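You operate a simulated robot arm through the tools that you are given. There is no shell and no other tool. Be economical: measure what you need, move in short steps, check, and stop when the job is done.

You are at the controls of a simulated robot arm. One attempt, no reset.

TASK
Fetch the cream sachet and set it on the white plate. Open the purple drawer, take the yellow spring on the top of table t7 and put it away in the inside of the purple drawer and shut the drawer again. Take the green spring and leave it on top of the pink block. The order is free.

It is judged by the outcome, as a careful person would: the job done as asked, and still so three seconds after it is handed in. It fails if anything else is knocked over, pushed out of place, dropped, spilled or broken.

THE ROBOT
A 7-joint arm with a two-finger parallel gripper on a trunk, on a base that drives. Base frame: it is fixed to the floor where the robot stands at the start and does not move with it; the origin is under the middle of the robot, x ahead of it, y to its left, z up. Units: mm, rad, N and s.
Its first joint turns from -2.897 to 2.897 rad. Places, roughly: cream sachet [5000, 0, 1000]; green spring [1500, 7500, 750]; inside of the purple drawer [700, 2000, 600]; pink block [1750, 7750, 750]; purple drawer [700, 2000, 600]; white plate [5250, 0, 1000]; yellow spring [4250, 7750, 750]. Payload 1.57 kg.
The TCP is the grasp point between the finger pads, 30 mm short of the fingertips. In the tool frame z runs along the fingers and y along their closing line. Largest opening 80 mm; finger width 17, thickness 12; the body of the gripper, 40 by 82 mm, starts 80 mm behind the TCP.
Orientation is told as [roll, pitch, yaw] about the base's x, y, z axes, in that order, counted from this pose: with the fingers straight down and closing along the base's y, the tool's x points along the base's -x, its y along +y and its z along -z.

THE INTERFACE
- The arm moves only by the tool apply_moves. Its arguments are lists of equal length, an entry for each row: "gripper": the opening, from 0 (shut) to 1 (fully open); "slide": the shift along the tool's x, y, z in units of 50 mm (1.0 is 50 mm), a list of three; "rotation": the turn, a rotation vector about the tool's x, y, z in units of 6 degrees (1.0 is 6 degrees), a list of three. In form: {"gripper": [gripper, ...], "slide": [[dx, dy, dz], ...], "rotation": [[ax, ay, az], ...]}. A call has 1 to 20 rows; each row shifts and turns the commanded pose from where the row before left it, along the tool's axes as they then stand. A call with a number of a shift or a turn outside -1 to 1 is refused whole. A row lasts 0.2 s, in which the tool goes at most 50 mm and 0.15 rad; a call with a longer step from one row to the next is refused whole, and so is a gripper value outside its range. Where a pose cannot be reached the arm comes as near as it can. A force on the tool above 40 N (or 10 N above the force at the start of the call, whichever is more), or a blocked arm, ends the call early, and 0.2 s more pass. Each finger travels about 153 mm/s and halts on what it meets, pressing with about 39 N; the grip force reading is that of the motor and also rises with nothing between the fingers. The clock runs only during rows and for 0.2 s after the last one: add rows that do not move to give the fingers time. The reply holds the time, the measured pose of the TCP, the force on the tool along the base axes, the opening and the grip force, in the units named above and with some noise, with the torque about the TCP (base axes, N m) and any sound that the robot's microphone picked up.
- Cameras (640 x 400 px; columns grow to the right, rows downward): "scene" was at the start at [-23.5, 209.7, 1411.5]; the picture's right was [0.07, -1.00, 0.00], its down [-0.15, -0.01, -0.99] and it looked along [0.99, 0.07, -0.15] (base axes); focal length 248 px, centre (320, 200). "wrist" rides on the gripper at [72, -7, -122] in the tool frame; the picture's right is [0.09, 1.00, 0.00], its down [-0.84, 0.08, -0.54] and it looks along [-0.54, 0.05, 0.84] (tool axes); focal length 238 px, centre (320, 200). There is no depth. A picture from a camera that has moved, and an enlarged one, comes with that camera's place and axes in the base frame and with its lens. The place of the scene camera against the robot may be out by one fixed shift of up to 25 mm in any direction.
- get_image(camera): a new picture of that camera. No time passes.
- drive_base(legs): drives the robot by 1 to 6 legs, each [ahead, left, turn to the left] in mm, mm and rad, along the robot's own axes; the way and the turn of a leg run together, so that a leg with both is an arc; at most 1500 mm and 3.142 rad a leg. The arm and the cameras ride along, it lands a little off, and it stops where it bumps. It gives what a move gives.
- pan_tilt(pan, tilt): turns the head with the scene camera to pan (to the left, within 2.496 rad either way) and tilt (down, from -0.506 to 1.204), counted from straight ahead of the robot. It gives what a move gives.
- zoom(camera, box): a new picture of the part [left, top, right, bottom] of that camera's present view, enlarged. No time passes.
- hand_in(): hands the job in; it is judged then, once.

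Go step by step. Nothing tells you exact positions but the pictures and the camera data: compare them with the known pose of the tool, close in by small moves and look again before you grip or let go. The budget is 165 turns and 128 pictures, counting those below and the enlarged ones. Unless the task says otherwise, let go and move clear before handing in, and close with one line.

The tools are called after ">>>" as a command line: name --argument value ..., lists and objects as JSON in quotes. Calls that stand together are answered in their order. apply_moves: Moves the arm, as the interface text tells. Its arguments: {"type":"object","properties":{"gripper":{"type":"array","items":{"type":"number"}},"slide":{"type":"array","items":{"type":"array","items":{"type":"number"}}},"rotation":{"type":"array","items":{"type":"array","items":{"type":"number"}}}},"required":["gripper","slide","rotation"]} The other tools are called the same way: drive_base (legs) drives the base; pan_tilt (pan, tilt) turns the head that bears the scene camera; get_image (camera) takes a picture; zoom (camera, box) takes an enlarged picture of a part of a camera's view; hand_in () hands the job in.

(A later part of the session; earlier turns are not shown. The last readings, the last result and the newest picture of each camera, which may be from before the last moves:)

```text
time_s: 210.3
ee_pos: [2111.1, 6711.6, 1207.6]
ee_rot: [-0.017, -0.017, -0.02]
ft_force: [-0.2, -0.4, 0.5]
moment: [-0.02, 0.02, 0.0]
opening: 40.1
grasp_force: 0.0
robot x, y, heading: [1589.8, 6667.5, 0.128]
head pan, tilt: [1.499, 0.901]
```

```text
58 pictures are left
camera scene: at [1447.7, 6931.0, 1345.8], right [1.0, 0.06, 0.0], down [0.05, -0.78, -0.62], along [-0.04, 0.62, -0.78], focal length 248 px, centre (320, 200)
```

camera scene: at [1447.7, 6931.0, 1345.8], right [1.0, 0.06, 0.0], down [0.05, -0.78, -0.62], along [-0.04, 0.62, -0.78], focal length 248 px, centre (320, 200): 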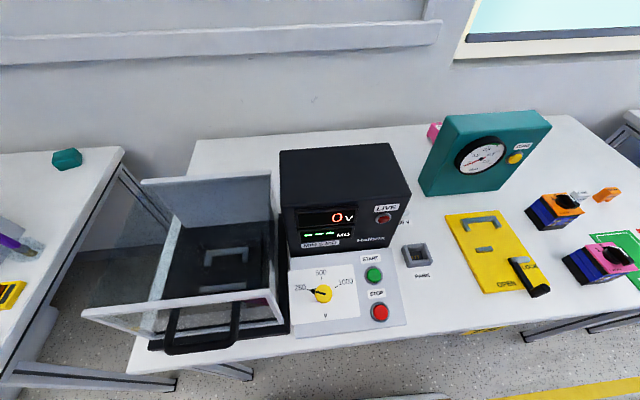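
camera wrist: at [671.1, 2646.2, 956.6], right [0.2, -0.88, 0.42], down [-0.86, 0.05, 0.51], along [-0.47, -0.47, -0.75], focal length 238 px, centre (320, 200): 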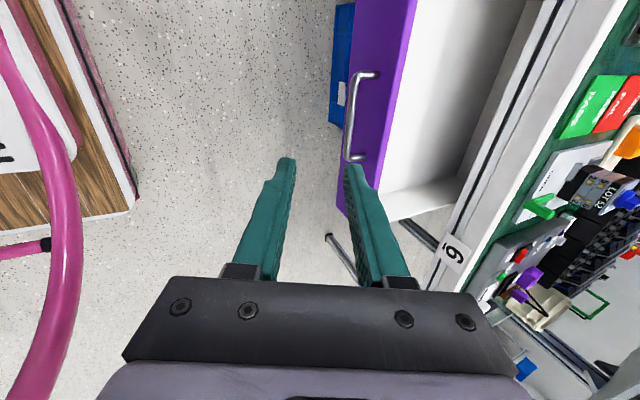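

I see the spring is hidden behind the black meter; the pink block peeks out left of the teal gauge near (1825, 7730). I look straight down to measure the gap between base and table.

>>> pan_tilt --pan 1.5 --tilt 1.2

>>> get_image --camera "scene"

```text
time_s: 211.1
ee_pos: [2111.3, 6710.7, 1207.5]
ee_rot: [-0.017, -0.017, -0.021]
ft_force: [0.4, -0.4, -0.6]
moment: [0.0, -0.02, -0.01]
opening: 39.8
grasp_force: 0.1
robot x, y, heading: [1591.4, 6668.2, 0.131]
head pan, tilt: [1.499, 1.201]
```

```text
57 pictures are left
camera scene: at [1448.9, 6911.4, 1326.0], right [1.0, 0.06, 0.0], down [0.05, -0.93, -0.36], along [-0.02, 0.36, -0.93], focal length 248 px, centre (320, 200)
```

scene: 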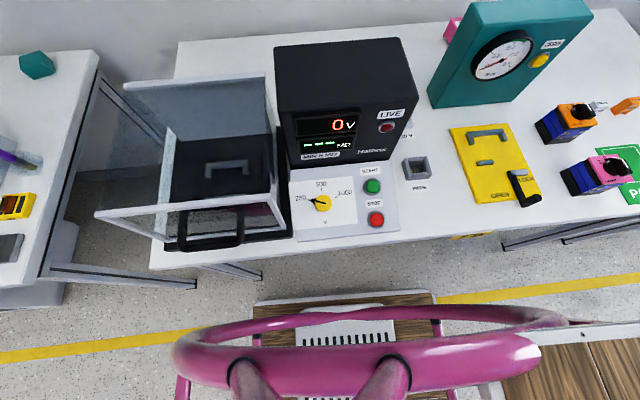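

The gap is about 85 mm, so I shift only 30 mm closer and 110 mm ahead, then swing the arm to the left over the table at a safe height.

>>> drive_base --legs '[[110, 30, 0]]'

>>> apply_moves --gripper '[0.5, 0.5, 0.5, 0.5, 0.5, 0.5, 0.5, 0.5, 0.5, 0.5, 0.5, 0.5, 0.5, 0.5, 0.5, 0.5, 0.5, 0.5]' --slide '[[0.139, 0.93, 0], [0.139, 0.93, 0], [0.139, 0.93, 0], [0.139, 0.93, 0], [0.139, 0.93, 0], [0.139, 0.93, 0], [0.139, 0.93, 0], [0.139, 0.93, 0], [0.139, 0.93, 0], [0.139, 0.93, 0], [0.139, 0.93, 0], [0.139, 0.93, 0], [0.139, 0.93, 0], [0.139, 0.93, 0], [0.139, 0.93, 0], [0.139, 0.93, 0], [0.139, 0.93, 0], [0.139, 0.93, 0]]' --rotation '[[0, 0, -0.86], [0, 0, -0.86], [0, 0, -0.86], [0, 0, -0.86], [0, 0, -0.86], [0, 0, -0.86], [0, 0, -0.86], [0, 0, -0.86], [0, 0, -0.86], [0, 0, -0.86], [0, 0, -0.86], [0, 0, -0.86], [0, 0, -0.86], [0, 0, -0.86], [0, 0, -0.86], [0, 0, -0.86], [0, 0, -0.86], [0, 0, -0.86]]'

>>> get_image --camera "wrist"

>>> pan_tilt --pan 1.45 --tilt 0.6

>>> get_image --camera "scene"

```text
time_s: 212.3
ee_pos: [2218.0, 6755.9, 1207.6]
ee_rot: [-0.015, -0.017, -0.021]
ft_force: [-0.6, 0.5, -0.1]
moment: [0.01, 0.02, 0.0]
opening: 40.0
grasp_force: 0.1
robot x, y, heading: [1700.5, 6709.3, 0.13]
head pan, tilt: [1.499, 1.201]
```

```text
time_s: 216.1
ee_pos: [1626.4, 7231.8, 1190.2]
ee_rot: [-0.015, 0.017, 1.598]
ft_force: [0.9, 0.1, 0.1]
moment: [-0.07, 0.05, 0.02]
opening: 39.8
grasp_force: 0.0
robot x, y, heading: [1699.7, 6711.5, 0.133]
head pan, tilt: [1.499, 1.201]
```

```text
56 pictures are left
camera wrist: at [1632.9, 7161.1, 1314.5], right [-0.99, -0.12, -0.01], down [-0.11, 0.84, 0.53], along [-0.05, 0.52, -0.85], focal length 238 px, centre (320, 200)
```

wrist: 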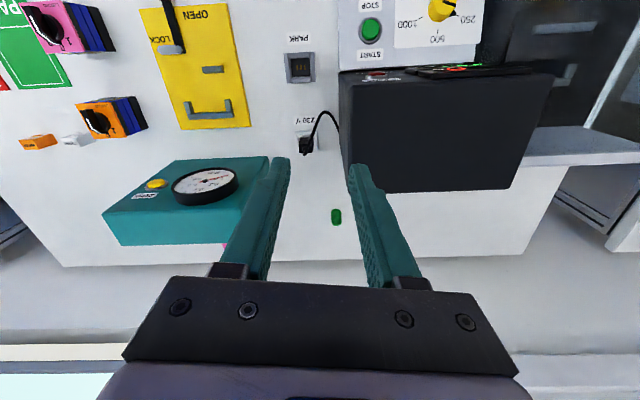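

```text
time_s: 217.1
ee_pos: [1626.3, 7230.6, 1189.2]
ee_rot: [-0.017, 0.017, 1.598]
ft_force: [-0.8, 1.2, 0.8]
moment: [0.01, 0.02, 0.01]
opening: 40.2
grasp_force: 0.0
robot x, y, heading: [1698.9, 6708.6, 0.133]
head pan, tilt: [1.45, 0.6]
```

```text
55 pictures are left
camera scene: at [1557.2, 6987.7, 1370.4], right [1.0, 0.01, 0.0], down [0.01, -0.57, -0.82], along [-0.01, 0.82, -0.57], focal length 248 px, centre (320, 200)
```

scene: 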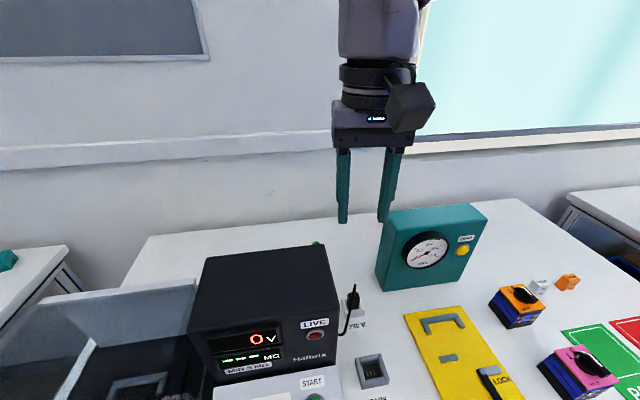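

The spring shows behind the black meter near (1555, 7500) with the table higher than I assumed (~810). I move the camera out over the teal gauge to see the pink block.

>>> apply_moves --gripper '[0.5, 0.5, 0.5, 0.5, 0.5, 0.5]' --slide '[[-0.72, -0.36, -0.24], [-0.72, -0.36, -0.24], [-0.72, -0.36, -0.24], [-0.72, -0.36, -0.24], [-0.72, -0.36, -0.24], [0, 0, 0]]' --rotation '[[0, 0, 0], [0, 0, 0], [0, 0, 0], [0, 0, 0], [0, 0, 0], [0, 0, 0]]'

>>> get_image --camera "wrist"

```text
time_s: 218.5
ee_pos: [1692.9, 7377.9, 1236.6]
ee_rot: [-0.016, 0.017, 1.601]
ft_force: [0.0, -0.5, 0.9]
moment: [-0.03, -0.01, -0.01]
opening: 40.0
grasp_force: 0.1
out of reach, approached as far as the arm can: row 5
robot x, y, heading: [1694.7, 6712.0, 0.131]
head pan, tilt: [1.45, 0.6]
```

```text
54 pictures are left
camera wrist: at [1699.4, 7309.3, 1360.9], right [-0.99, -0.12, -0.01], down [-0.11, 0.84, 0.53], along [-0.05, 0.52, -0.85], focal length 238 px, centre (320, 200)
```

wrist: 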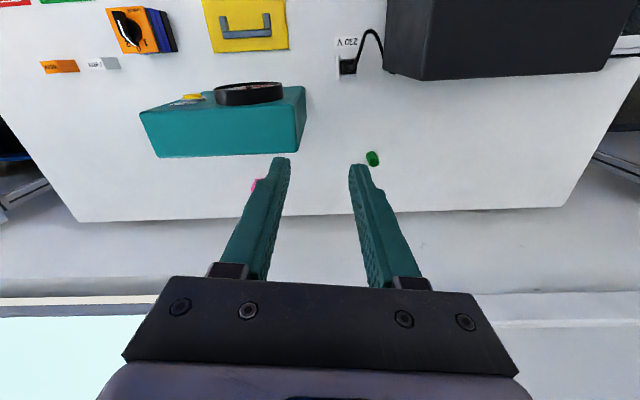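

Spring triangulated: centre (1557, 7511, 818). I shift 90 mm to the right to see the pink block between the fingers.

>>> apply_moves --gripper '[0.5, 0.5, 0.5]' --slide '[[0, -0.9, 0], [0, -0.9, 0], [0, 0, 0]]' --rotation '[[0, 0, 0], [0, 0, 0], [0, 0, 0]]'

>>> zoom --camera "wrist" --box '[180, 80, 500, 280]'

```text
time_s: 219.3
ee_pos: [1782.2, 7381.3, 1241.3]
ee_rot: [-0.015, 0.018, 1.598]
ft_force: [0.5, 0.5, 0.2]
moment: [0.0, 0.04, 0.0]
opening: 40.2
grasp_force: 0.0
robot x, y, heading: [1693.9, 6710.6, 0.126]
head pan, tilt: [1.45, 0.6]
```

```text
2.00 times, centred on (340, 180) of wrist
camera zoom: at [1788.5, 7312.0, 1364.9], right [-0.99, -0.12, -0.01], down [-0.11, 0.84, 0.53], along [-0.05, 0.52, -0.85], focal length 477 px, centre (280, 240)
```

zoom: 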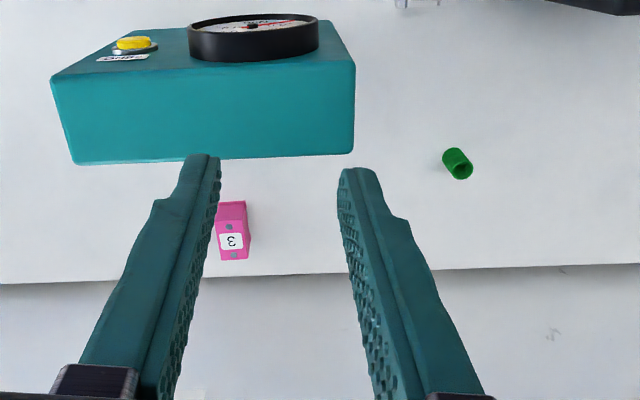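

Now I see it all: the green spring stands upright at (1557, 7511), and the small pink block "3" lies at about (1821, 7646) behind the gauge. I turn the hand 90° so its camera clears the instruments, lowering somewhat.

>>> apply_moves --gripper '[0.8, 0.8, 0.8, 0.8, 0.8, 0.8, 0.8, 0.8, 0.8, 0.8, 0.8, 0.8, 0.8, 0.8, 0.8, 0.8]' --slide '[[0, 0, 0.16], [0, 0, 0.16], [0, 0, 0.16], [0, 0, 0.16], [0, 0, 0.16], [0, 0, 0.16], [0, 0, 0.16], [0, 0, 0.16], [0, 0, 0.16], [0, 0, 0.16], [0, 0, 0.16], [0, 0, 0.16], [0, 0, 0.16], [0, 0, 0.16], [0, 0, 0.16], [0, 0, 0]]' --rotation '[[0, 0, 1], [0, 0, 1], [0, 0, 1], [0, 0, 1], [0, 0, 1], [0, 0, 1], [0, 0, 1], [0, 0, 1], [0, 0, 1], [0, 0, 1], [0, 0, 1], [0, 0, 1], [0, 0, 1], [0, 0, 1], [0, 0, 1], [0, 0, 0]]'

```text
time_s: 222.7
ee_pos: [1787.8, 7376.7, 1120.4]
ee_rot: [-0.016, -0.016, 0.029]
ft_force: [0.1, 0.2, -0.5]
moment: [-0.01, 0.01, 0.02]
opening: 63.7
grasp_force: 0.0
robot x, y, heading: [1695.2, 6709.9, 0.125]
head pan, tilt: [1.45, 0.6]
```

>>> apply_moves --gripper '[0.8, 0.8, 0.8, 0.8, 0.8, 0.8, 0.8, 0.8]' --slide '[[0.65, 0.4, 0.34], [0.65, 0.4, 0.34], [0.65, 0.4, 0.34], [0.65, 0.4, 0.34], [0.65, 0.4, 0.34], [0.65, 0.4, 0.34], [0.65, 0.4, 0.34], [0, 0, 0]]' --rotation '[[0, 0, 0], [0, 0, 0], [0, 0, 0], [0, 0, 0], [0, 0, 0], [0, 0, 0], [0, 0, 0], [0, 0, 0]]'

>>> get_image --camera "wrist"

>>> get_image --camera "scene"

```text
time_s: 224.5
ee_pos: [1565.7, 7378.9, 994.7]
ee_rot: [-0.016, -0.015, 0.031]
ft_force: [0.2, 0.1, -0.6]
moment: [0.02, 0.04, 0.0]
opening: 63.7
grasp_force: 0.0
out of reach, approached as far as the arm can: row 3, 4, 5, 6, 7
robot x, y, heading: [1696.4, 6711.1, 0.127]
head pan, tilt: [1.45, 0.6]
```

```text
52 pictures are left
camera wrist: at [1492.3, 7372.3, 1116.9], right [-0.12, 0.99, -0.02], down [0.83, 0.11, 0.55], along [0.55, 0.05, -0.83], focal length 238 px, centre (320, 200)
```

wrist: 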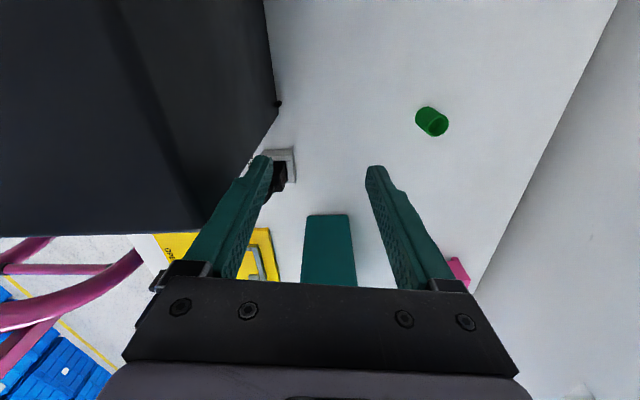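

```text
51 pictures are left
camera scene: at [1557.2, 6987.7, 1370.5], right [1.0, 0.01, 0.0], down [0.01, -0.56, -0.83], along [-0.01, 0.82, -0.56], focal length 248 px, centre (320, 200)
```

scene: 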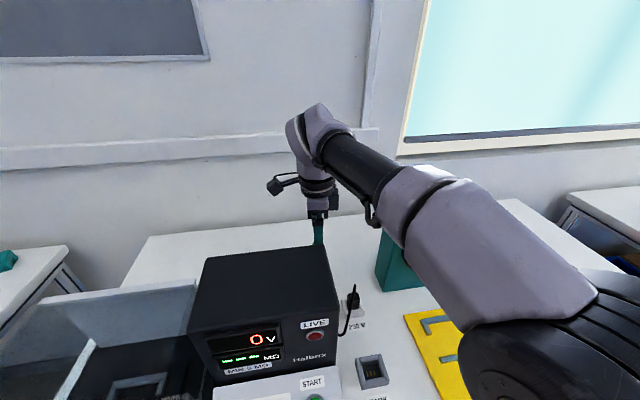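

The reach ended early in this wrist posture, and the meter's back-right corner is at about (1584, 7322), top about 1020. I lift, turn the hand back, and shift the base 150 mm ahead so the arm can come in beside the meter.

>>> apply_moves --gripper '[0.8, 0.8, 0.8, 0.8, 0.8, 0.8, 0.8, 0.8, 0.8, 0.8, 0.8, 0.8, 0.8, 0.8, 0.8, 0.8, 0.8, 0.8]' --slide '[[0, 0, -0.8], [0, 0, -0.8], [0, -0.6, -0.8], [0, -0.6, 0], [0, 0, 0], [0, 0, 0], [0, 0, 0], [0, 0, 0], [0, 0, 0], [0, 0, 0], [0, 0, 0], [0, 0, 0], [0, 0, 0], [0, 0, 0], [0, 0, 0], [0, 0, 0], [0, 0, 0], [0, 0, 0]]' --rotation '[[0, 0, 0], [0, 0, 0], [0, 0, 0], [0, 0, -1], [0, 0, -1], [0, 0, -1], [0, 0, -1], [0, 0, -1], [0, 0, -1], [0, 0, -1], [0, 0, -1], [0, 0, -1], [0, 0, -1], [0, 0, -1], [0, 0, -1], [0, 0, -1], [0, 0, -1], [0, 0, -1]]'

>>> drive_base --legs '[[150, 10, 0]]'

>>> get_image --camera "wrist"

```text
time_s: 228.3
ee_pos: [1562.7, 7305.8, 1115.5]
ee_rot: [-0.017, 0.016, 1.602]
ft_force: [-0.2, 0.0, 1.2]
moment: [-0.01, -0.03, -0.01]
opening: 63.8
grasp_force: 0.1
out of reach, approached as far as the arm can: row 1, 2
robot x, y, heading: [1699.5, 6710.9, 0.127]
head pan, tilt: [1.45, 0.6]
```

```text
time_s: 229.7
ee_pos: [1715.5, 7336.0, 1115.0]
ee_rot: [-0.016, 0.018, 1.6]
ft_force: [0.6, -0.4, 0.1]
moment: [0.0, 0.02, 0.02]
opening: 63.9
grasp_force: 0.2
robot x, y, heading: [1846.0, 6741.7, 0.132]
head pan, tilt: [1.45, 0.6]
```

```text
50 pictures are left
camera wrist: at [1721.2, 7266.8, 1239.2], right [-0.99, -0.12, -0.01], down [-0.11, 0.84, 0.53], along [-0.05, 0.52, -0.85], focal length 238 px, centre (320, 200)
```

wrist: 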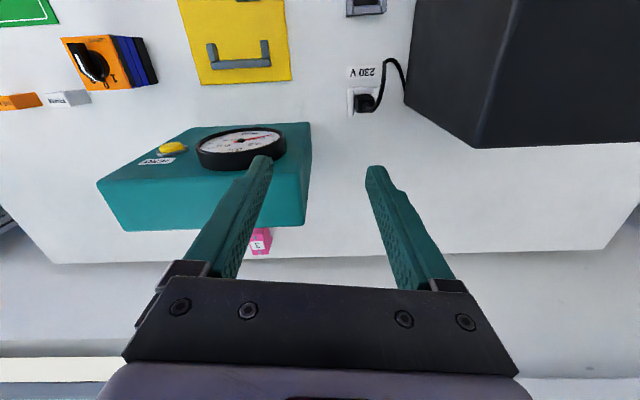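

I turn the hand toward the spring and move over it, coming down to z≈930.

>>> apply_moves --gripper '[0.8, 0.8, 0.8, 0.8, 0.8, 0.8, 0.8, 0.8, 0.8, 0.8, 0.8, 0.8]' --slide '[[0, 0, 0.3], [0, 0, 0.3], [0, 0, 0.3], [-0.548, 0.216, 0.35], [-0.548, 0.216, 0.35], [-0.548, 0.216, 0.35], [-0.548, 0.216, 0.35], [-0.548, 0.216, 0.35], [-0.548, 0.216, 0.35], [-0.548, 0.216, 0.35], [-0.548, 0.216, 0.35], [0, 0, 0]]' --rotation '[[0, 0, -1], [0, 0, -1], [0, 0, -1.0], [0, 0, 0], [0, 0, 0], [0, 0, 0], [0, 0, 0], [0, 0, 0], [0, 0, 0], [0, 0, 0], [0, 0, 0], [0, 0, 0]]'

>>> get_image --camera "wrist"

>>> get_image --camera "scene"

```text
time_s: 232.3
ee_pos: [1614.2, 7348.6, 956.9]
ee_rot: [-0.009, 0.02, 1.913]
ft_force: [-1.7, 10.8, 0.1]
moment: [-0.1, -0.01, -0.54]
opening: 62.5
grasp_force: 0.0
out of reach, approached as far as the arm can: row 6, 7, 8, 9, 10, 11
robot x, y, heading: [1848.0, 6741.1, 0.127]
head pan, tilt: [1.45, 0.6]
```

```text
49 pictures are left
camera wrist: at [1642.0, 7285.6, 1081.2], right [-0.91, -0.42, -0.01], down [-0.36, 0.77, 0.52], along [-0.21, 0.48, -0.85], focal length 238 px, centre (320, 200)
```

wrist: 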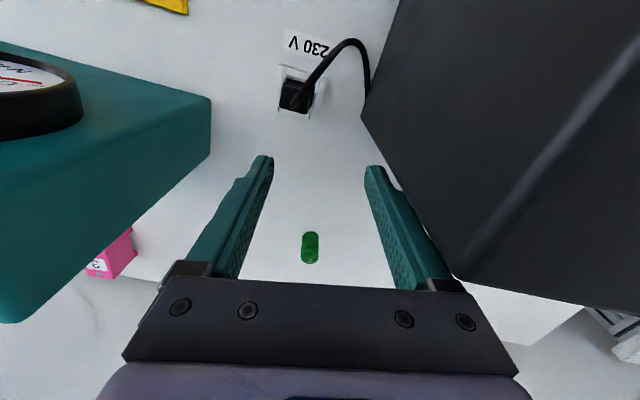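

```text
48 pictures are left
camera scene: at [1709.0, 7018.5, 1370.4], right [1.0, 0.01, 0.0], down [0.0, -0.57, -0.82], along [-0.01, 0.82, -0.57], focal length 248 px, centre (320, 200)
```

scene: 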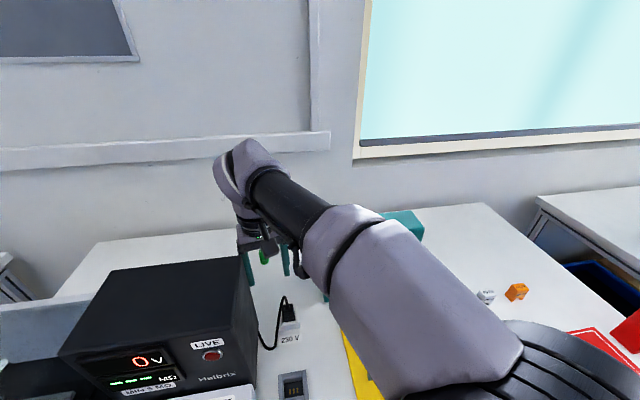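

Something touches (10.8 N): the right finger is against the meter's corner, because the arm stopped short of reach. I back off sideways a little and look closely at the arm posture.

>>> apply_moves --gripper '[0.5, 0.5, 0.5]' --slide '[[0, -0.4, 0], [0, -0.6, -0.4], [0, 0, 0]]' --rotation '[[0, 0, 0], [0, 0, 0], [0, 0, 0]]'

>>> zoom --camera "scene" --box '[160, 100, 640, 400]'

```text
time_s: 233.1
ee_pos: [1659.5, 7366.2, 978.0]
ee_rot: [-0.011, 0.022, 1.914]
ft_force: [-0.2, 0.1, -0.6]
moment: [0.02, -0.02, -0.02]
opening: 39.9
grasp_force: 0.1
robot x, y, heading: [1849.8, 6743.4, 0.13]
head pan, tilt: [1.45, 0.6]
```

```text
1.33 times, centred on (400, 250) of scene
camera zoom: at [1709.0, 7017.9, 1370.5], right [1.0, 0.01, 0.0], down [0.01, -0.56, -0.83], along [-0.01, 0.82, -0.56], focal length 331 px, centre (213, 133)
```

zoom: 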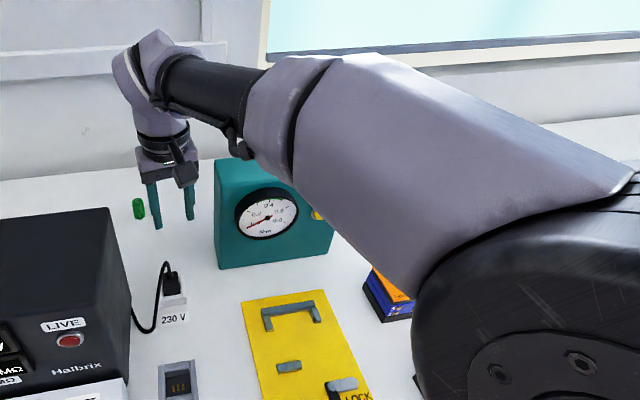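

The evidence (pictures and reach limits) shows the arm's own axis sits about 200 mm ahead of the robot's middle and a bit to the right, so reaching leftward is poor. I retract, swing the arm forward, and will face the table instead.

>>> apply_moves --gripper '[0.5, 0.5, 0.5, 0.5, 0.5, 0.5, 0.5]' --slide '[[0.3, 0, -0.8], [0.5, 0, -0.8], [0.5, 0, -0.8], [0.6, 0, -0.8], [0.6, 0, -0.7], [0.6, 0, -0.7], [0, 0, 0]]' --rotation '[[0, 0, 0], [0, 0, 0], [0, 0, 0], [0, 0, 0], [0, 0, 0], [0, 0, 0], [0, 0, 0]]'

>>> apply_moves --gripper '[0.5, 0.5, 0.5, 0.5, 0.5, 0.5, 0.5, 0.5, 0.5, 0.5, 0.5, 0.5, 0.5, 0.5, 0.5, 0.5, 0.5, 0.5, 0.5]' --slide '[[0.099, -0.905, 0], [0.099, -0.905, 0], [0.099, -0.905, 0], [0.099, -0.905, 0], [0.099, -0.905, 0], [0.099, -0.905, 0], [0.099, -0.905, 0], [0.099, -0.905, 0], [0.099, -0.905, 0], [0.099, -0.905, 0], [0.099, -0.905, 0], [0.099, -0.905, 0], [0.099, -0.905, 0], [0.099, -0.905, 0], [0.099, -0.905, 0], [0.099, -0.905, 0], [0.099, -0.905, 0], [0.099, -0.905, 0], [0.099, -0.905, 0]]' --rotation '[[0, 0, 0.86], [0, 0, 0.86], [0, 0, 0.86], [0, 0, 0.86], [0, 0, 0.86], [0, 0, 0.86], [0, 0, 0.86], [0, 0, 0.86], [0, 0, 0.86], [0, 0, 0.86], [0, 0, 0.86], [0, 0, 0.86], [0, 0, 0.86], [0, 0, 0.86], [0, 0, 0.86], [0, 0, 0.86], [0, 0, 0.86], [0, 0, 0.86], [0, 0, 0.86]]'

>>> get_image --camera "scene"

```text
time_s: 234.7
ee_pos: [1709.0, 7223.5, 1205.6]
ee_rot: [-0.009, 0.024, 1.914]
ft_force: [-0.2, -0.1, 0.3]
moment: [-0.04, -0.06, -0.01]
opening: 39.9
grasp_force: 0.2
robot x, y, heading: [1851.4, 6738.7, 0.126]
head pan, tilt: [1.45, 0.6]
```

```text
time_s: 238.7
ee_pos: [2343.5, 6805.2, 1226.5]
ee_rot: [-0.019, -0.01, 0.202]
ft_force: [0.1, 0.0, 1.3]
moment: [-0.01, 0.03, 0.0]
opening: 39.8
grasp_force: 0.1
robot x, y, heading: [1847.1, 6741.6, 0.13]
head pan, tilt: [1.45, 0.6]
```

```text
46 pictures are left
camera scene: at [1709.1, 7018.2, 1370.5], right [1.0, 0.01, 0.0], down [0.01, -0.57, -0.82], along [-0.01, 0.82, -0.57], focal length 248 px, centre (320, 200)
```

scene: 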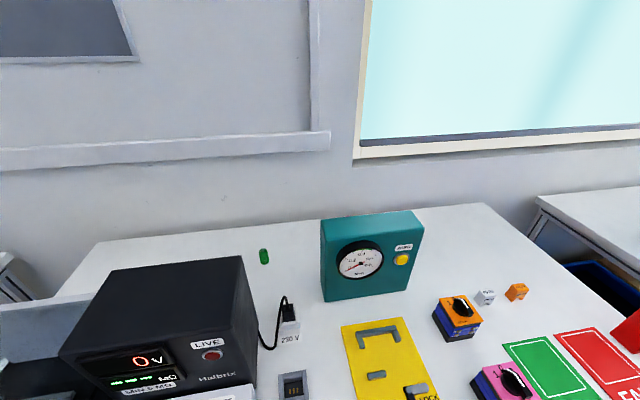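

All objects stand as before. I back away from the table, turn to face it, and look down at the front gap.

>>> drive_base --legs '[[0, -330, 0], [0, 0, 1.57], [90, 120, 0]]'

>>> pan_tilt --pan -0.2 --tilt 1.0

>>> get_image --camera "scene"

```text
time_s: 245.7
ee_pos: [1689.2, 6983.8, 1224.2]
ee_rot: [-0.019, -0.014, 1.791]
ft_force: [0.4, 0.0, -1.4]
moment: [0.0, 0.0, 0.03]
opening: 39.9
grasp_force: 0.0
robot x, y, heading: [1765.0, 6492.5, 1.718]
head pan, tilt: [1.45, 0.6]
```

```text
time_s: 247.4
ee_pos: [1689.4, 6984.9, 1226.2]
ee_rot: [-0.018, -0.013, 1.79]
ft_force: [-0.7, -0.6, -0.5]
moment: [0.03, 0.03, 0.04]
opening: 40.1
grasp_force: 0.0
robot x, y, heading: [1763.1, 6492.6, 1.717]
head pan, tilt: [-0.201, 1.0]
```

```text
45 pictures are left
camera scene: at [1577.0, 6447.4, 1338.5], right [1.0, -0.05, 0.0], down [-0.04, -0.84, -0.54], along [0.03, 0.54, -0.84], focal length 248 px, centre (320, 200)
```

scene: 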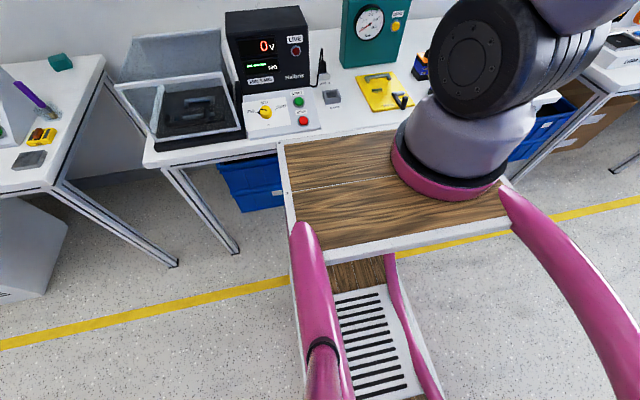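

Now the base is plain: the arm stands at the deck's right front, about 270 ahead and 145 right of the robot's middle, and the deck front is about 120 mm short of the table. I close in 60 mm and reach toward the spring, high over the meter.

>>> drive_base --legs '[[60, 0, 0]]'

>>> apply_moves --gripper '[0.8, 0.8, 0.8, 0.8, 0.8, 0.8, 0.8, 0.8, 0.8, 0.8, 0.8, 0.8, 0.8]' --slide '[[0, 0, 0.2], [0, 0, 0.2], [-0.93, -0.02, 0.2], [-0.93, -0.02, 0.2], [-0.93, -0.02, 0.2], [-0.93, -0.02, 0.2], [-0.93, -0.02, 0.2], [-0.93, -0.02, 0.2], [-0.93, -0.02, 0.2], [-0.93, -0.02, 0.2], [-0.93, -0.02, 0.2], [-0.93, -0.02, 0.2], [0, 0, 0]]' --rotation '[[0, 0, -0.5], [0, 0, -0.5], [0, 0, 0], [0, 0, 0], [0, 0, 0], [0, 0, 0], [0, 0, 0], [0, 0, 0], [0, 0, 0], [0, 0, 0], [0, 0, 0], [0, 0, 0], [0, 0, 0]]'

>>> get_image --camera "wrist"

```text
time_s: 248.4
ee_pos: [1680.0, 7044.5, 1225.4]
ee_rot: [-0.019, -0.012, 1.793]
ft_force: [0.1, 0.6, 0.4]
moment: [-0.01, -0.01, -0.03]
opening: 40.0
grasp_force: 0.0
robot x, y, heading: [1754.2, 6549.8, 1.721]
head pan, tilt: [-0.201, 1.0]
```

```text
time_s: 251.2
ee_pos: [1541.3, 7487.6, 1110.1]
ee_rot: [-0.022, -0.011, 1.897]
ft_force: [-0.4, -0.2, 0.3]
moment: [-0.01, -0.01, -0.02]
opening: 63.9
grasp_force: 0.0
robot x, y, heading: [1750.8, 6553.0, 1.716]
head pan, tilt: [-0.201, 1.0]
```

```text
44 pictures are left
camera wrist: at [1568.9, 7421.2, 1231.7], right [-0.91, -0.41, -0.02], down [-0.35, 0.76, 0.55], along [-0.21, 0.51, -0.84], focal length 238 px, centre (320, 200)
```

wrist: 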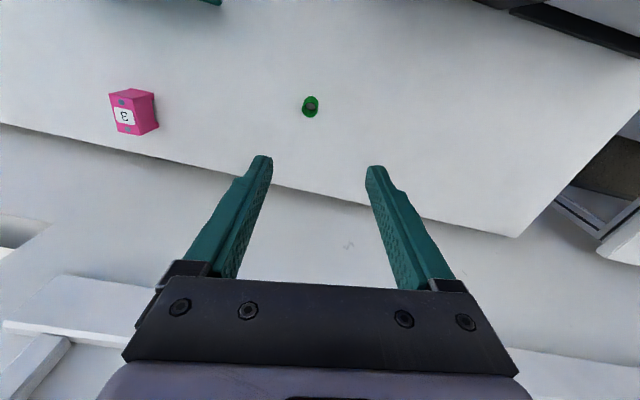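

The reach is fine now. The spring shows at (1556, 7510). I centre over it and descend to z≈870.

>>> apply_moves --gripper '[0.8, 0.8, 0.8, 0.8, 0.8, 0.8, 0.8]' --slide '[[-0.053, -0.07, 0.8], [-0.053, -0.07, 0.8], [-0.053, -0.07, 0.8], [-0.053, -0.07, 0.8], [-0.053, -0.07, 0.8], [-0.053, -0.07, 0.8], [0, 0, 0]]' --rotation '[[0, 0, 0], [0, 0, 0], [0, 0, 0], [0, 0, 0], [0, 0, 0], [0, 0, 0], [0, 0, 0]]'

>>> get_image --camera "wrist"

```text
time_s: 252.8
ee_pos: [1559.7, 7515.1, 869.6]
ee_rot: [-0.021, -0.011, 1.898]
ft_force: [0.4, 0.0, -0.4]
moment: [0.05, -0.02, 0.01]
opening: 64.0
grasp_force: 0.1
robot x, y, heading: [1750.3, 6550.3, 1.722]
head pan, tilt: [-0.201, 1.0]
```

```text
43 pictures are left
camera wrist: at [1586.6, 7446.8, 992.5], right [-0.91, -0.41, -0.02], down [-0.35, 0.76, 0.55], along [-0.21, 0.51, -0.84], focal length 238 px, centre (320, 200)
```

wrist: 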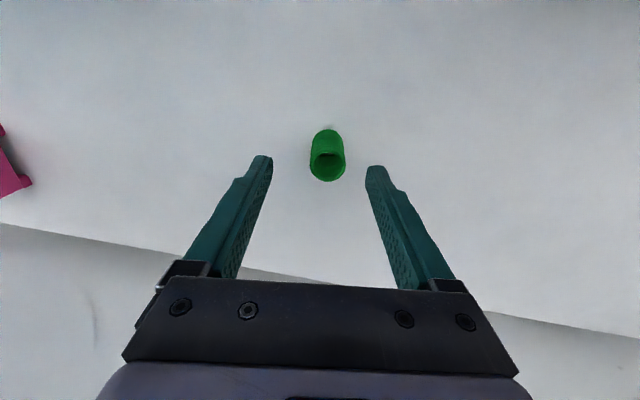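

Centred within 5 mm. I descend the last stretch with the force guard.

>>> apply_moves --gripper '[0.8, 0.8, 0.8, 0.8]' --slide '[[0, 0.1, 0.25], [0, 0, 0.25], [0, 0, 0.2], [0, 0, 0]]' --rotation '[[0, 0, 0], [0, 0, 0], [0, 0, 0], [0, 0, 0]]'

>>> get_image --camera "wrist"

```text
time_s: 253.8
ee_pos: [1557.2, 7513.2, 837.7]
ee_rot: [-0.02, -0.011, 1.897]
ft_force: [0.3, -0.7, -0.4]
moment: [-0.01, 0.01, 0.0]
opening: 64.0
grasp_force: 0.0
robot x, y, heading: [1755.4, 6551.2, 1.721]
head pan, tilt: [-0.201, 1.0]
```

```text
42 pictures are left
camera wrist: at [1583.3, 7445.8, 959.5], right [-0.91, -0.41, -0.02], down [-0.35, 0.76, 0.55], along [-0.21, 0.51, -0.84], focal length 238 px, centre (320, 200)
```

wrist: 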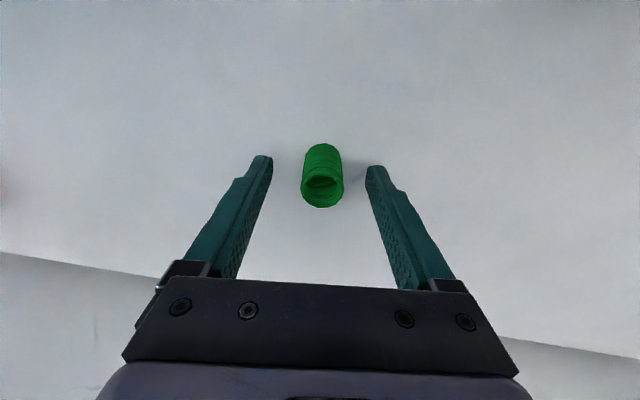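

>>> apply_moves --gripper '[0.8, 0.8, 0.4, 0.1, 0.1, 0.1]' --slide '[[0, 0, 0.14], [0, 0, 0], [0, 0, 0], [0, 0, 0], [0, 0, 0], [0, 0, 0]]' --rotation '[[0, 0, 0], [0, 0, 0], [0, 0, 0], [0, 0, 0], [0, 0, 0], [0, 0, 0]]'

>>> get_image --camera "wrist"

```text
time_s: 255.2
ee_pos: [1555.9, 7513.8, 830.4]
ee_rot: [-0.021, -0.01, 1.897]
ft_force: [-0.9, -0.3, 0.9]
moment: [-0.04, 0.05, -0.02]
opening: 24.2
grasp_force: 36.2
robot x, y, heading: [1755.5, 6551.3, 1.714]
head pan, tilt: [-0.201, 1.0]
```

```text
41 pictures are left
camera wrist: at [1583.3, 7446.1, 952.7], right [-0.91, -0.41, -0.02], down [-0.35, 0.76, 0.55], along [-0.21, 0.51, -0.84], focal length 238 px, centre (320, 200)
```

wrist: 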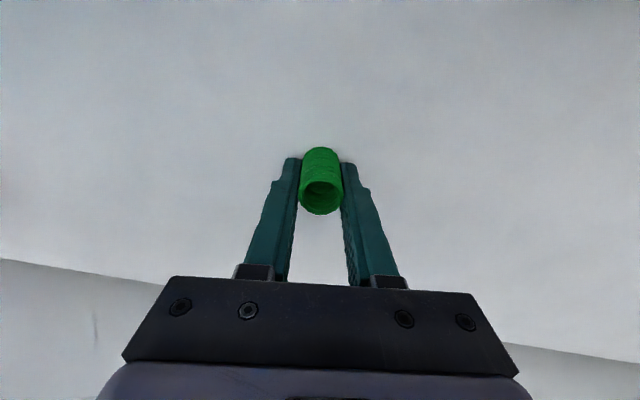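

The green spring is gripped (24 mm). Block top triangulates to (1822, 7647, 822). I lift 130 mm and carry it over.

>>> apply_moves --gripper '[0.1, 0.1, 0.1, 0.1, 0.1, 0.1, 0.1, 0.1, 0.1, 0.1, 0.1]' --slide '[[0, 0, -0.6], [0, 0, -1], [0, 0, -1], [-0.117, -0.841, 0], [-0.117, -0.841, 0], [-0.117, -0.841, 0], [-0.117, -0.841, 0], [-0.117, -0.841, 0], [-0.117, -0.841, 0], [-0.117, -0.841, 0], [0, 0, 0]]' --rotation '[[0, 0, 0], [0, 0, 0], [0, 0, 0], [0, 0, 0], [0, 0, 0], [0, 0, 0], [0, 0, 0], [0, 0, 0], [0, 0, 0], [0, 0, 0], [0, 0, 0]]'

>>> get_image --camera "wrist"

```text
time_s: 257.6
ee_pos: [1799.6, 7610.4, 967.0]
ee_rot: [-0.021, -0.011, 1.897]
ft_force: [0.8, 0.5, 0.0]
moment: [0.02, 0.03, 0.02]
opening: 24.0
grasp_force: 35.7
out of reach, approached as far as the arm can: row 9, 10
robot x, y, heading: [1754.5, 6550.1, 1.721]
head pan, tilt: [-0.201, 1.0]
```

```text
40 pictures are left
camera wrist: at [1825.8, 7542.8, 1089.0], right [-0.91, -0.41, -0.02], down [-0.35, 0.76, 0.55], along [-0.21, 0.51, -0.84], focal length 238 px, centre (320, 200)
```

wrist: 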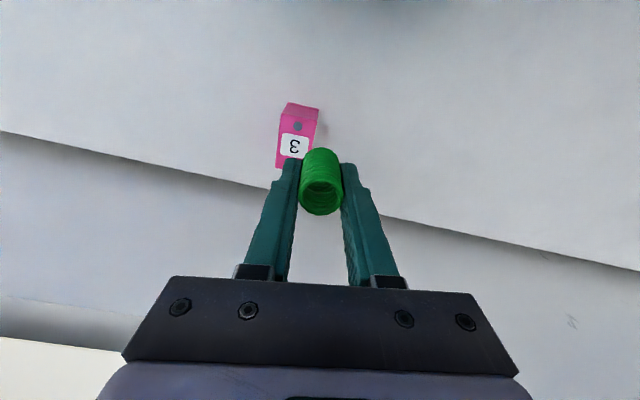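

Just short of the block at this height; lower down there is more reach. I descend 60 mm beside/over it and finish the shift.

>>> apply_moves --gripper '[0.1, 0.1, 0.1, 0.1, 0.1]' --slide '[[0, 0, 0.6], [0, 0, 0.5], [-0.27, -0.28, 0], [-0.27, -0.28, 0], [0, 0, 0]]' --rotation '[[0, 0, 0], [0, 0, 0], [0, 0, 0], [0, 0, 0], [0, 0, 0]]'

>>> get_image --camera "wrist"

```text
time_s: 258.8
ee_pos: [1798.2, 7608.0, 912.4]
ee_rot: [-0.021, -0.011, 1.897]
ft_force: [0.1, -0.1, -0.3]
moment: [-0.03, 0.0, 0.0]
opening: 24.1
grasp_force: 35.5
out of reach, approached as far as the arm can: row 3, 4
robot x, y, heading: [1754.1, 6553.8, 1.72]
head pan, tilt: [-0.201, 1.0]
```

```text
39 pictures are left
camera wrist: at [1825.5, 7540.7, 1033.7], right [-0.91, -0.41, -0.02], down [-0.35, 0.76, 0.55], along [-0.21, 0.51, -0.84], focal length 238 px, centre (320, 200)
```

wrist: 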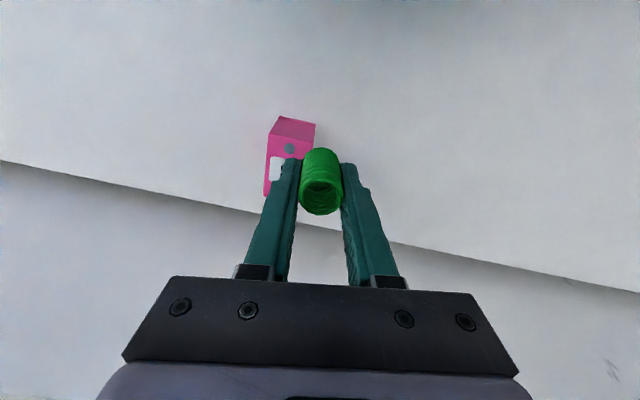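

The arm is at its limit, so the base must come about 45 mm closer. I check the front gap first.

>>> pan_tilt --pan 0.0 --tilt 0.9

>>> get_image --camera "scene"

```text
time_s: 259.5
ee_pos: [1798.2, 7608.5, 910.8]
ee_rot: [-0.021, -0.011, 1.895]
ft_force: [0.0, -0.1, -0.6]
moment: [0.05, 0.03, 0.02]
opening: 23.9
grasp_force: 36.3
robot x, y, heading: [1754.7, 6548.7, 1.719]
head pan, tilt: [0.0, 0.901]
```

```text
38 pictures are left
camera scene: at [1553.5, 6512.2, 1345.7], right [0.99, 0.15, 0.0], down [0.12, -0.78, -0.62], along [-0.09, 0.61, -0.78], focal length 248 px, centre (320, 200)
```

scene: 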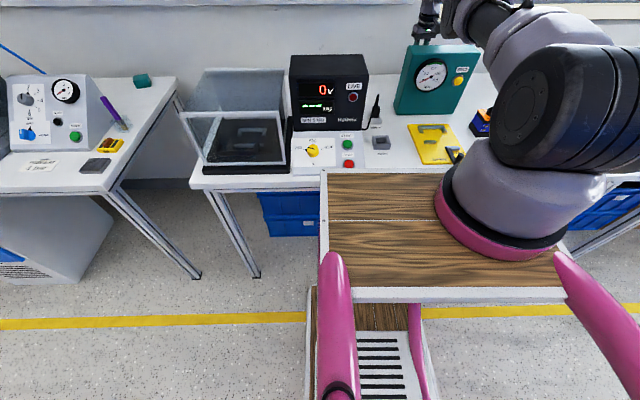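

The deck sits higher than the table top and the gap is about 50 mm. I creep 35 mm forward, slightly right.

>>> drive_base --legs '[[36, -18, 0]]'

>>> get_image --camera "wrist"

```text
time_s: 260.4
ee_pos: [1811.4, 7646.8, 911.9]
ee_rot: [-0.021, -0.01, 1.897]
ft_force: [-0.3, -0.3, -1.3]
moment: [0.03, 0.01, 0.0]
opening: 24.0
grasp_force: 35.8
robot x, y, heading: [1767.0, 6587.3, 1.719]
head pan, tilt: [0.0, 0.901]
```

```text
37 pictures are left
camera wrist: at [1838.3, 7578.6, 1033.7], right [-0.91, -0.41, -0.02], down [-0.35, 0.76, 0.55], along [-0.21, 0.51, -0.84], focal length 238 px, centre (320, 200)
```

wrist: 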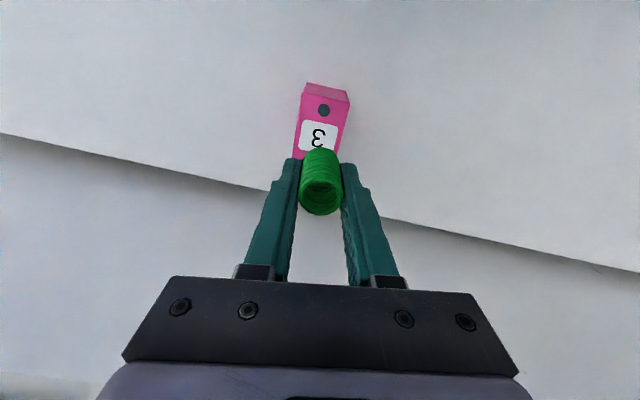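

No bump; the block is now right below: centre (1815, 7642) against TCP (1811, 7647). I trim and lower in small steps.

>>> apply_moves --gripper '[0.1, 0.1, 0.1, 0.1]' --slide '[[0.12, -0.05, 0.3], [0, 0, 0.2], [0, 0, 0.1], [0, 0, 0]]' --rotation '[[0, 0, 0], [0, 0, 0], [0, 0, 0], [0, 0, 0]]'

>>> get_image --camera "wrist"

```text
time_s: 261.4
ee_pos: [1814.0, 7641.9, 882.1]
ee_rot: [-0.019, -0.014, 1.898]
ft_force: [-0.1, -0.5, 3.0]
moment: [-0.06, 0.05, -0.01]
opening: 24.0
grasp_force: 36.0
robot x, y, heading: [1764.4, 6588.0, 1.721]
head pan, tilt: [0.0, 0.901]
```

```text
36 pictures are left
camera wrist: at [1841.4, 7574.2, 1004.4], right [-0.91, -0.41, -0.02], down [-0.35, 0.76, 0.55], along [-0.21, 0.51, -0.83], focal length 238 px, centre (320, 200)
```

wrist: 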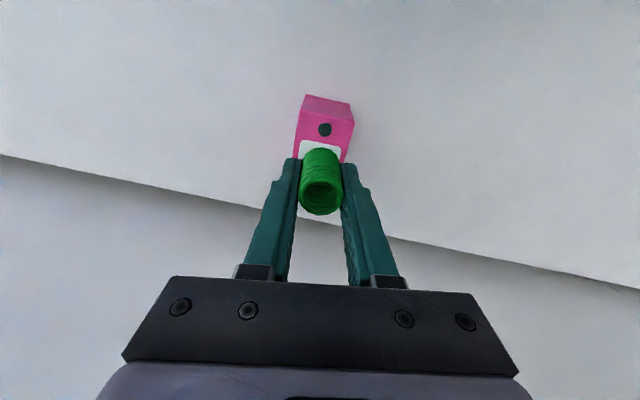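

>>> apply_moves --gripper '[0.1, 0.1, 0.1]' --slide '[[0, 0, 0.03], [0, 0, 0], [0, 0, 0]]' --rotation '[[0, 0, 0], [0, 0, 0], [0, 0, 0]]'

```text
time_s: 262.2
ee_pos: [1813.2, 7641.5, 882.8]
ee_rot: [-0.022, -0.013, 1.897]
ft_force: [-2.6, 2.5, 17.8]
moment: [-0.07, 0.26, -0.04]
opening: 24.1
grasp_force: 36.2
robot x, y, heading: [1767.2, 6591.7, 1.723]
head pan, tilt: [0.0, 0.901]
```

It presses on the block with 18 N, so it is standing on top. I ease the pressure, open and look.

>>> apply_moves --gripper '[0.1, 0.25, 0.4, 0.5, 0.6, 0.6]' --slide '[[0, 0, -0.03], [0, 0, 0], [0, 0, 0], [0, 0, 0], [0, 0, 0], [0, 0, 0]]' --rotation '[[0, 0, 0], [0, 0, 0], [0, 0, 0], [0, 0, 0], [0, 0, 0], [0, 0, 0]]'

>>> get_image --camera "wrist"

```text
time_s: 263.6
ee_pos: [1814.4, 7641.6, 881.4]
ee_rot: [-0.021, -0.009, 1.897]
ft_force: [-1.0, 1.5, 9.5]
moment: [-0.09, 0.23, -0.02]
opening: 48.9
grasp_force: 0.7
robot x, y, heading: [1769.5, 6587.7, 1.72]
head pan, tilt: [0.0, 0.901]
```

```text
35 pictures are left
camera wrist: at [1841.5, 7573.5, 1003.7], right [-0.91, -0.41, -0.02], down [-0.35, 0.76, 0.55], along [-0.21, 0.51, -0.84], focal length 238 px, centre (320, 200)
```

wrist: 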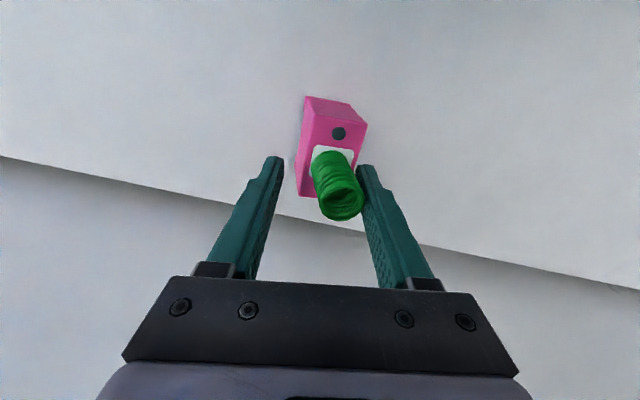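

The block and spring seem to have turned a little with the right finger. I zoom before doing anything else.

>>> zoom --camera "wrist" --box '[250, 80, 410, 240]'

>>> pan_tilt --pan -0.05 --tilt 0.45

>>> get_image --camera "scene"

```text
2.50 times, centred on (330, 160) of wrist
camera zoom: at [1841.5, 7573.5, 1003.7], right [-0.91, -0.41, -0.02], down [-0.35, 0.76, 0.55], along [-0.21, 0.51, -0.84], focal length 596 px, centre (295, 300)
```

zoom: 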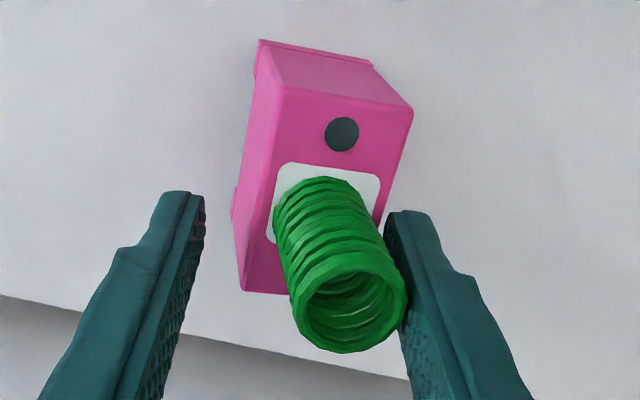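

```text
time_s: 264.5
ee_pos: [1814.9, 7640.8, 881.8]
ee_rot: [-0.02, -0.01, 1.897]
ft_force: [-1.7, -1.6, 6.8]
moment: [-0.1, 0.17, 0.0]
opening: 48.8
grasp_force: 0.4
robot x, y, heading: [1767.8, 6589.3, 1.721]
head pan, tilt: [-0.051, 0.45]
```

```text
33 pictures are left
camera scene: at [1568.0, 6566.7, 1384.0], right [1.0, 0.1, 0.0], down [0.04, -0.43, -0.9], along [-0.09, 0.9, -0.44], focal length 248 px, centre (320, 200)
```

scene: 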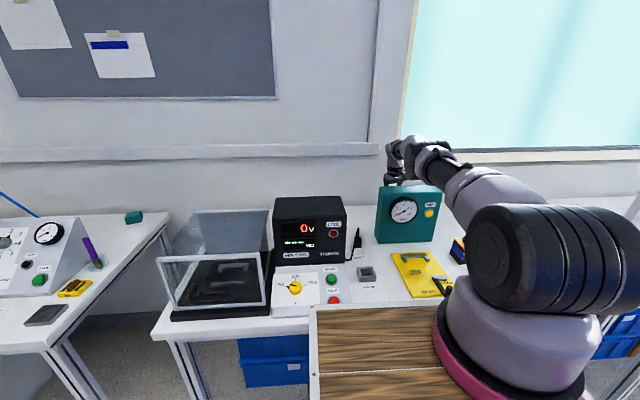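

The fingertip seems to be pressing on the block's right top edge, tipping it slightly. I raise very slowly, 1 mm at a time, so it settles flat.

>>> apply_moves --gripper '[0.6, 0.6, 0.6, 0.6, 0.6, 0.6]' --slide '[[0, 0, -0.015], [0, 0, -0.015], [0, 0, -0.015], [0, 0, -0.015], [0, 0, -0.015], [0, 0, 0]]' --rotation '[[0, 0, 0], [0, 0, 0], [0, 0, 0], [0, 0, 0], [0, 0, 0], [0, 0, 0]]'

>>> zoom --camera "wrist" --box '[250, 80, 410, 240]'

```text
time_s: 265.9
ee_pos: [1816.0, 7642.0, 883.5]
ee_rot: [-0.021, -0.012, 1.896]
ft_force: [-0.6, 0.0, 0.1]
moment: [-0.01, 0.01, -0.01]
opening: 48.2
grasp_force: 0.1
robot x, y, heading: [1765.7, 6587.6, 1.722]
head pan, tilt: [-0.051, 0.45]
```

```text
2.50 times, centred on (330, 160) of wrist
camera zoom: at [1843.0, 7573.9, 1006.9], right [-0.91, -0.41, -0.02], down [-0.35, 0.76, 0.55], along [-0.21, 0.51, -0.84], focal length 596 px, centre (295, 300)
```

zoom: 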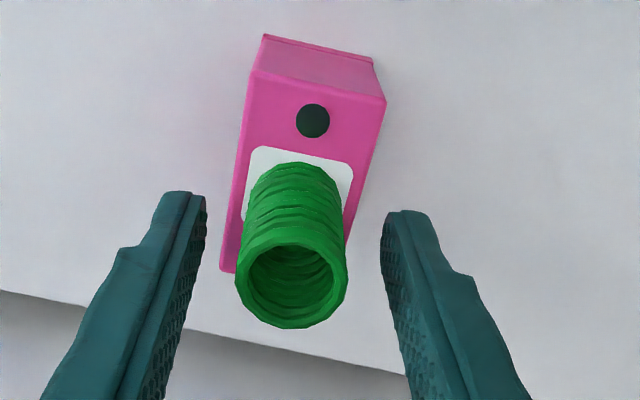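

It settled: the block is flat and the spring stands upright on it, free of the fingers. I rise straight up.

>>> apply_moves --gripper '[0.6, 0.6, 0.6, 0.6, 0.6, 0.6, 0.6]' --slide '[[0, 0, -0.1], [0, 0, -0.3], [0, 0, -0.5], [0, 0, -0.7], [0.3, 0, -0.8], [0.3, 0, -0.8], [0, 0, 0]]' --rotation '[[0, 0, 0], [0, 0, 0], [0, 0, 0], [0, 0, 0], [0, 0, 0], [0, 0, 0], [0, 0, 0]]'

>>> zoom --camera "wrist" --box '[200, 40, 440, 190]'

```text
time_s: 267.5
ee_pos: [1820.6, 7612.7, 1042.4]
ee_rot: [-0.023, -0.009, 1.897]
ft_force: [-0.2, -0.1, 0.1]
moment: [-0.01, 0.0, 0.02]
opening: 48.1
grasp_force: 0.1
robot x, y, heading: [1765.4, 6590.6, 1.719]
head pan, tilt: [-0.051, 0.45]
```

```text
2.67 times, centred on (320, 115) of wrist
camera zoom: at [1848.3, 7544.5, 1164.5], right [-0.91, -0.41, -0.02], down [-0.35, 0.76, 0.55], along [-0.21, 0.51, -0.84], focal length 636 px, centre (320, 427)
```

zoom: 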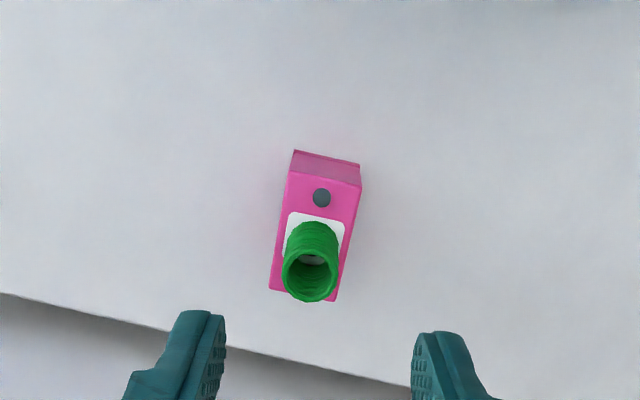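

The green spring stands on the pink block. Now I retract the arm and head right along the wall to table t7.

>>> apply_moves --gripper '[0.6, 0.6, 0.6, 0.6, 0.6, 0.6, 0.6, 0.6, 0.6, 0.6, 0.6, 0.6, 0.6]' --slide '[[0.5, 0, -0.6], [0.7, 0, -0.5], [0.85, 0.05, -0.3], [0.85, 0.05, -0.3], [0.85, 0.05, -0.3], [0.85, 0.05, -0.2], [0.85, 0.05, -0.1], [0.85, 0.05, -0.1], [0.85, 0.05, -0.1], [0.85, 0.05, -0.1], [0.85, 0.05, 0], [0.85, 0.05, 0], [0, 0, 0]]' --rotation '[[0, 0, 0], [0, 0, 0], [0, 0, 0], [0, 0, 0], [0, 0, 0], [0, 0, 0], [0, 0, 0], [0, 0, 0], [0, 0, 0], [0, 0, 0], [0, 0, 0], [0, 0, 0], [0, 0, 0]]'

>>> drive_base --legs '[[-250, 0, 0]]'

>>> pan_tilt --pan -1.0 --tilt 0.3

>>> get_image --camera "scene"

```text
time_s: 270.3
ee_pos: [1953.5, 7141.6, 1168.5]
ee_rot: [-0.02, -0.009, 1.898]
ft_force: [0.4, -0.5, 0.6]
moment: [-0.01, -0.02, 0.01]
opening: 48.1
grasp_force: 0.0
robot x, y, heading: [1761.4, 6590.3, 1.718]
head pan, tilt: [-0.051, 0.45]
```

```text
time_s: 272.1
ee_pos: [1990.0, 6898.8, 1168.3]
ee_rot: [-0.021, -0.011, 1.899]
ft_force: [0.5, -0.1, 0.5]
moment: [-0.02, -0.02, -0.02]
opening: 47.9
grasp_force: 0.1
robot x, y, heading: [1804.8, 6348.5, 1.718]
head pan, tilt: [-0.051, 0.45]
```

```text
time_s: 273.3
ee_pos: [1990.0, 6900.2, 1167.1]
ee_rot: [-0.022, -0.01, 1.896]
ft_force: [-0.1, 0.8, -0.5]
moment: [-0.02, 0.0, 0.02]
opening: 47.8
grasp_force: 0.0
robot x, y, heading: [1804.0, 6345.2, 1.722]
head pan, tilt: [-1.0, 0.3]
```

```text
30 pictures are left
camera scene: at [1683.4, 6294.9, 1398.0], right [0.66, -0.75, 0.0], down [-0.22, -0.2, -0.96], along [0.72, 0.63, -0.3], focal length 248 px, centre (320, 200)
```

scene: 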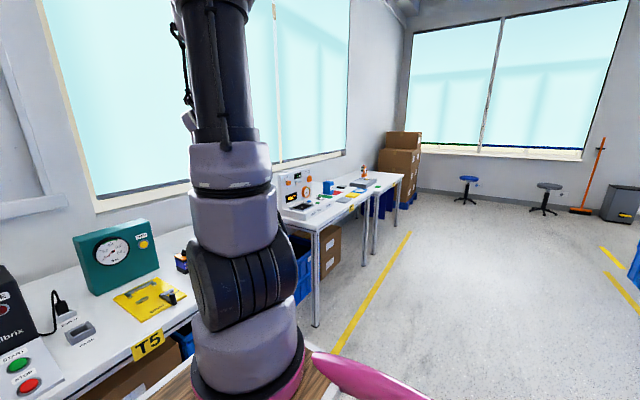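

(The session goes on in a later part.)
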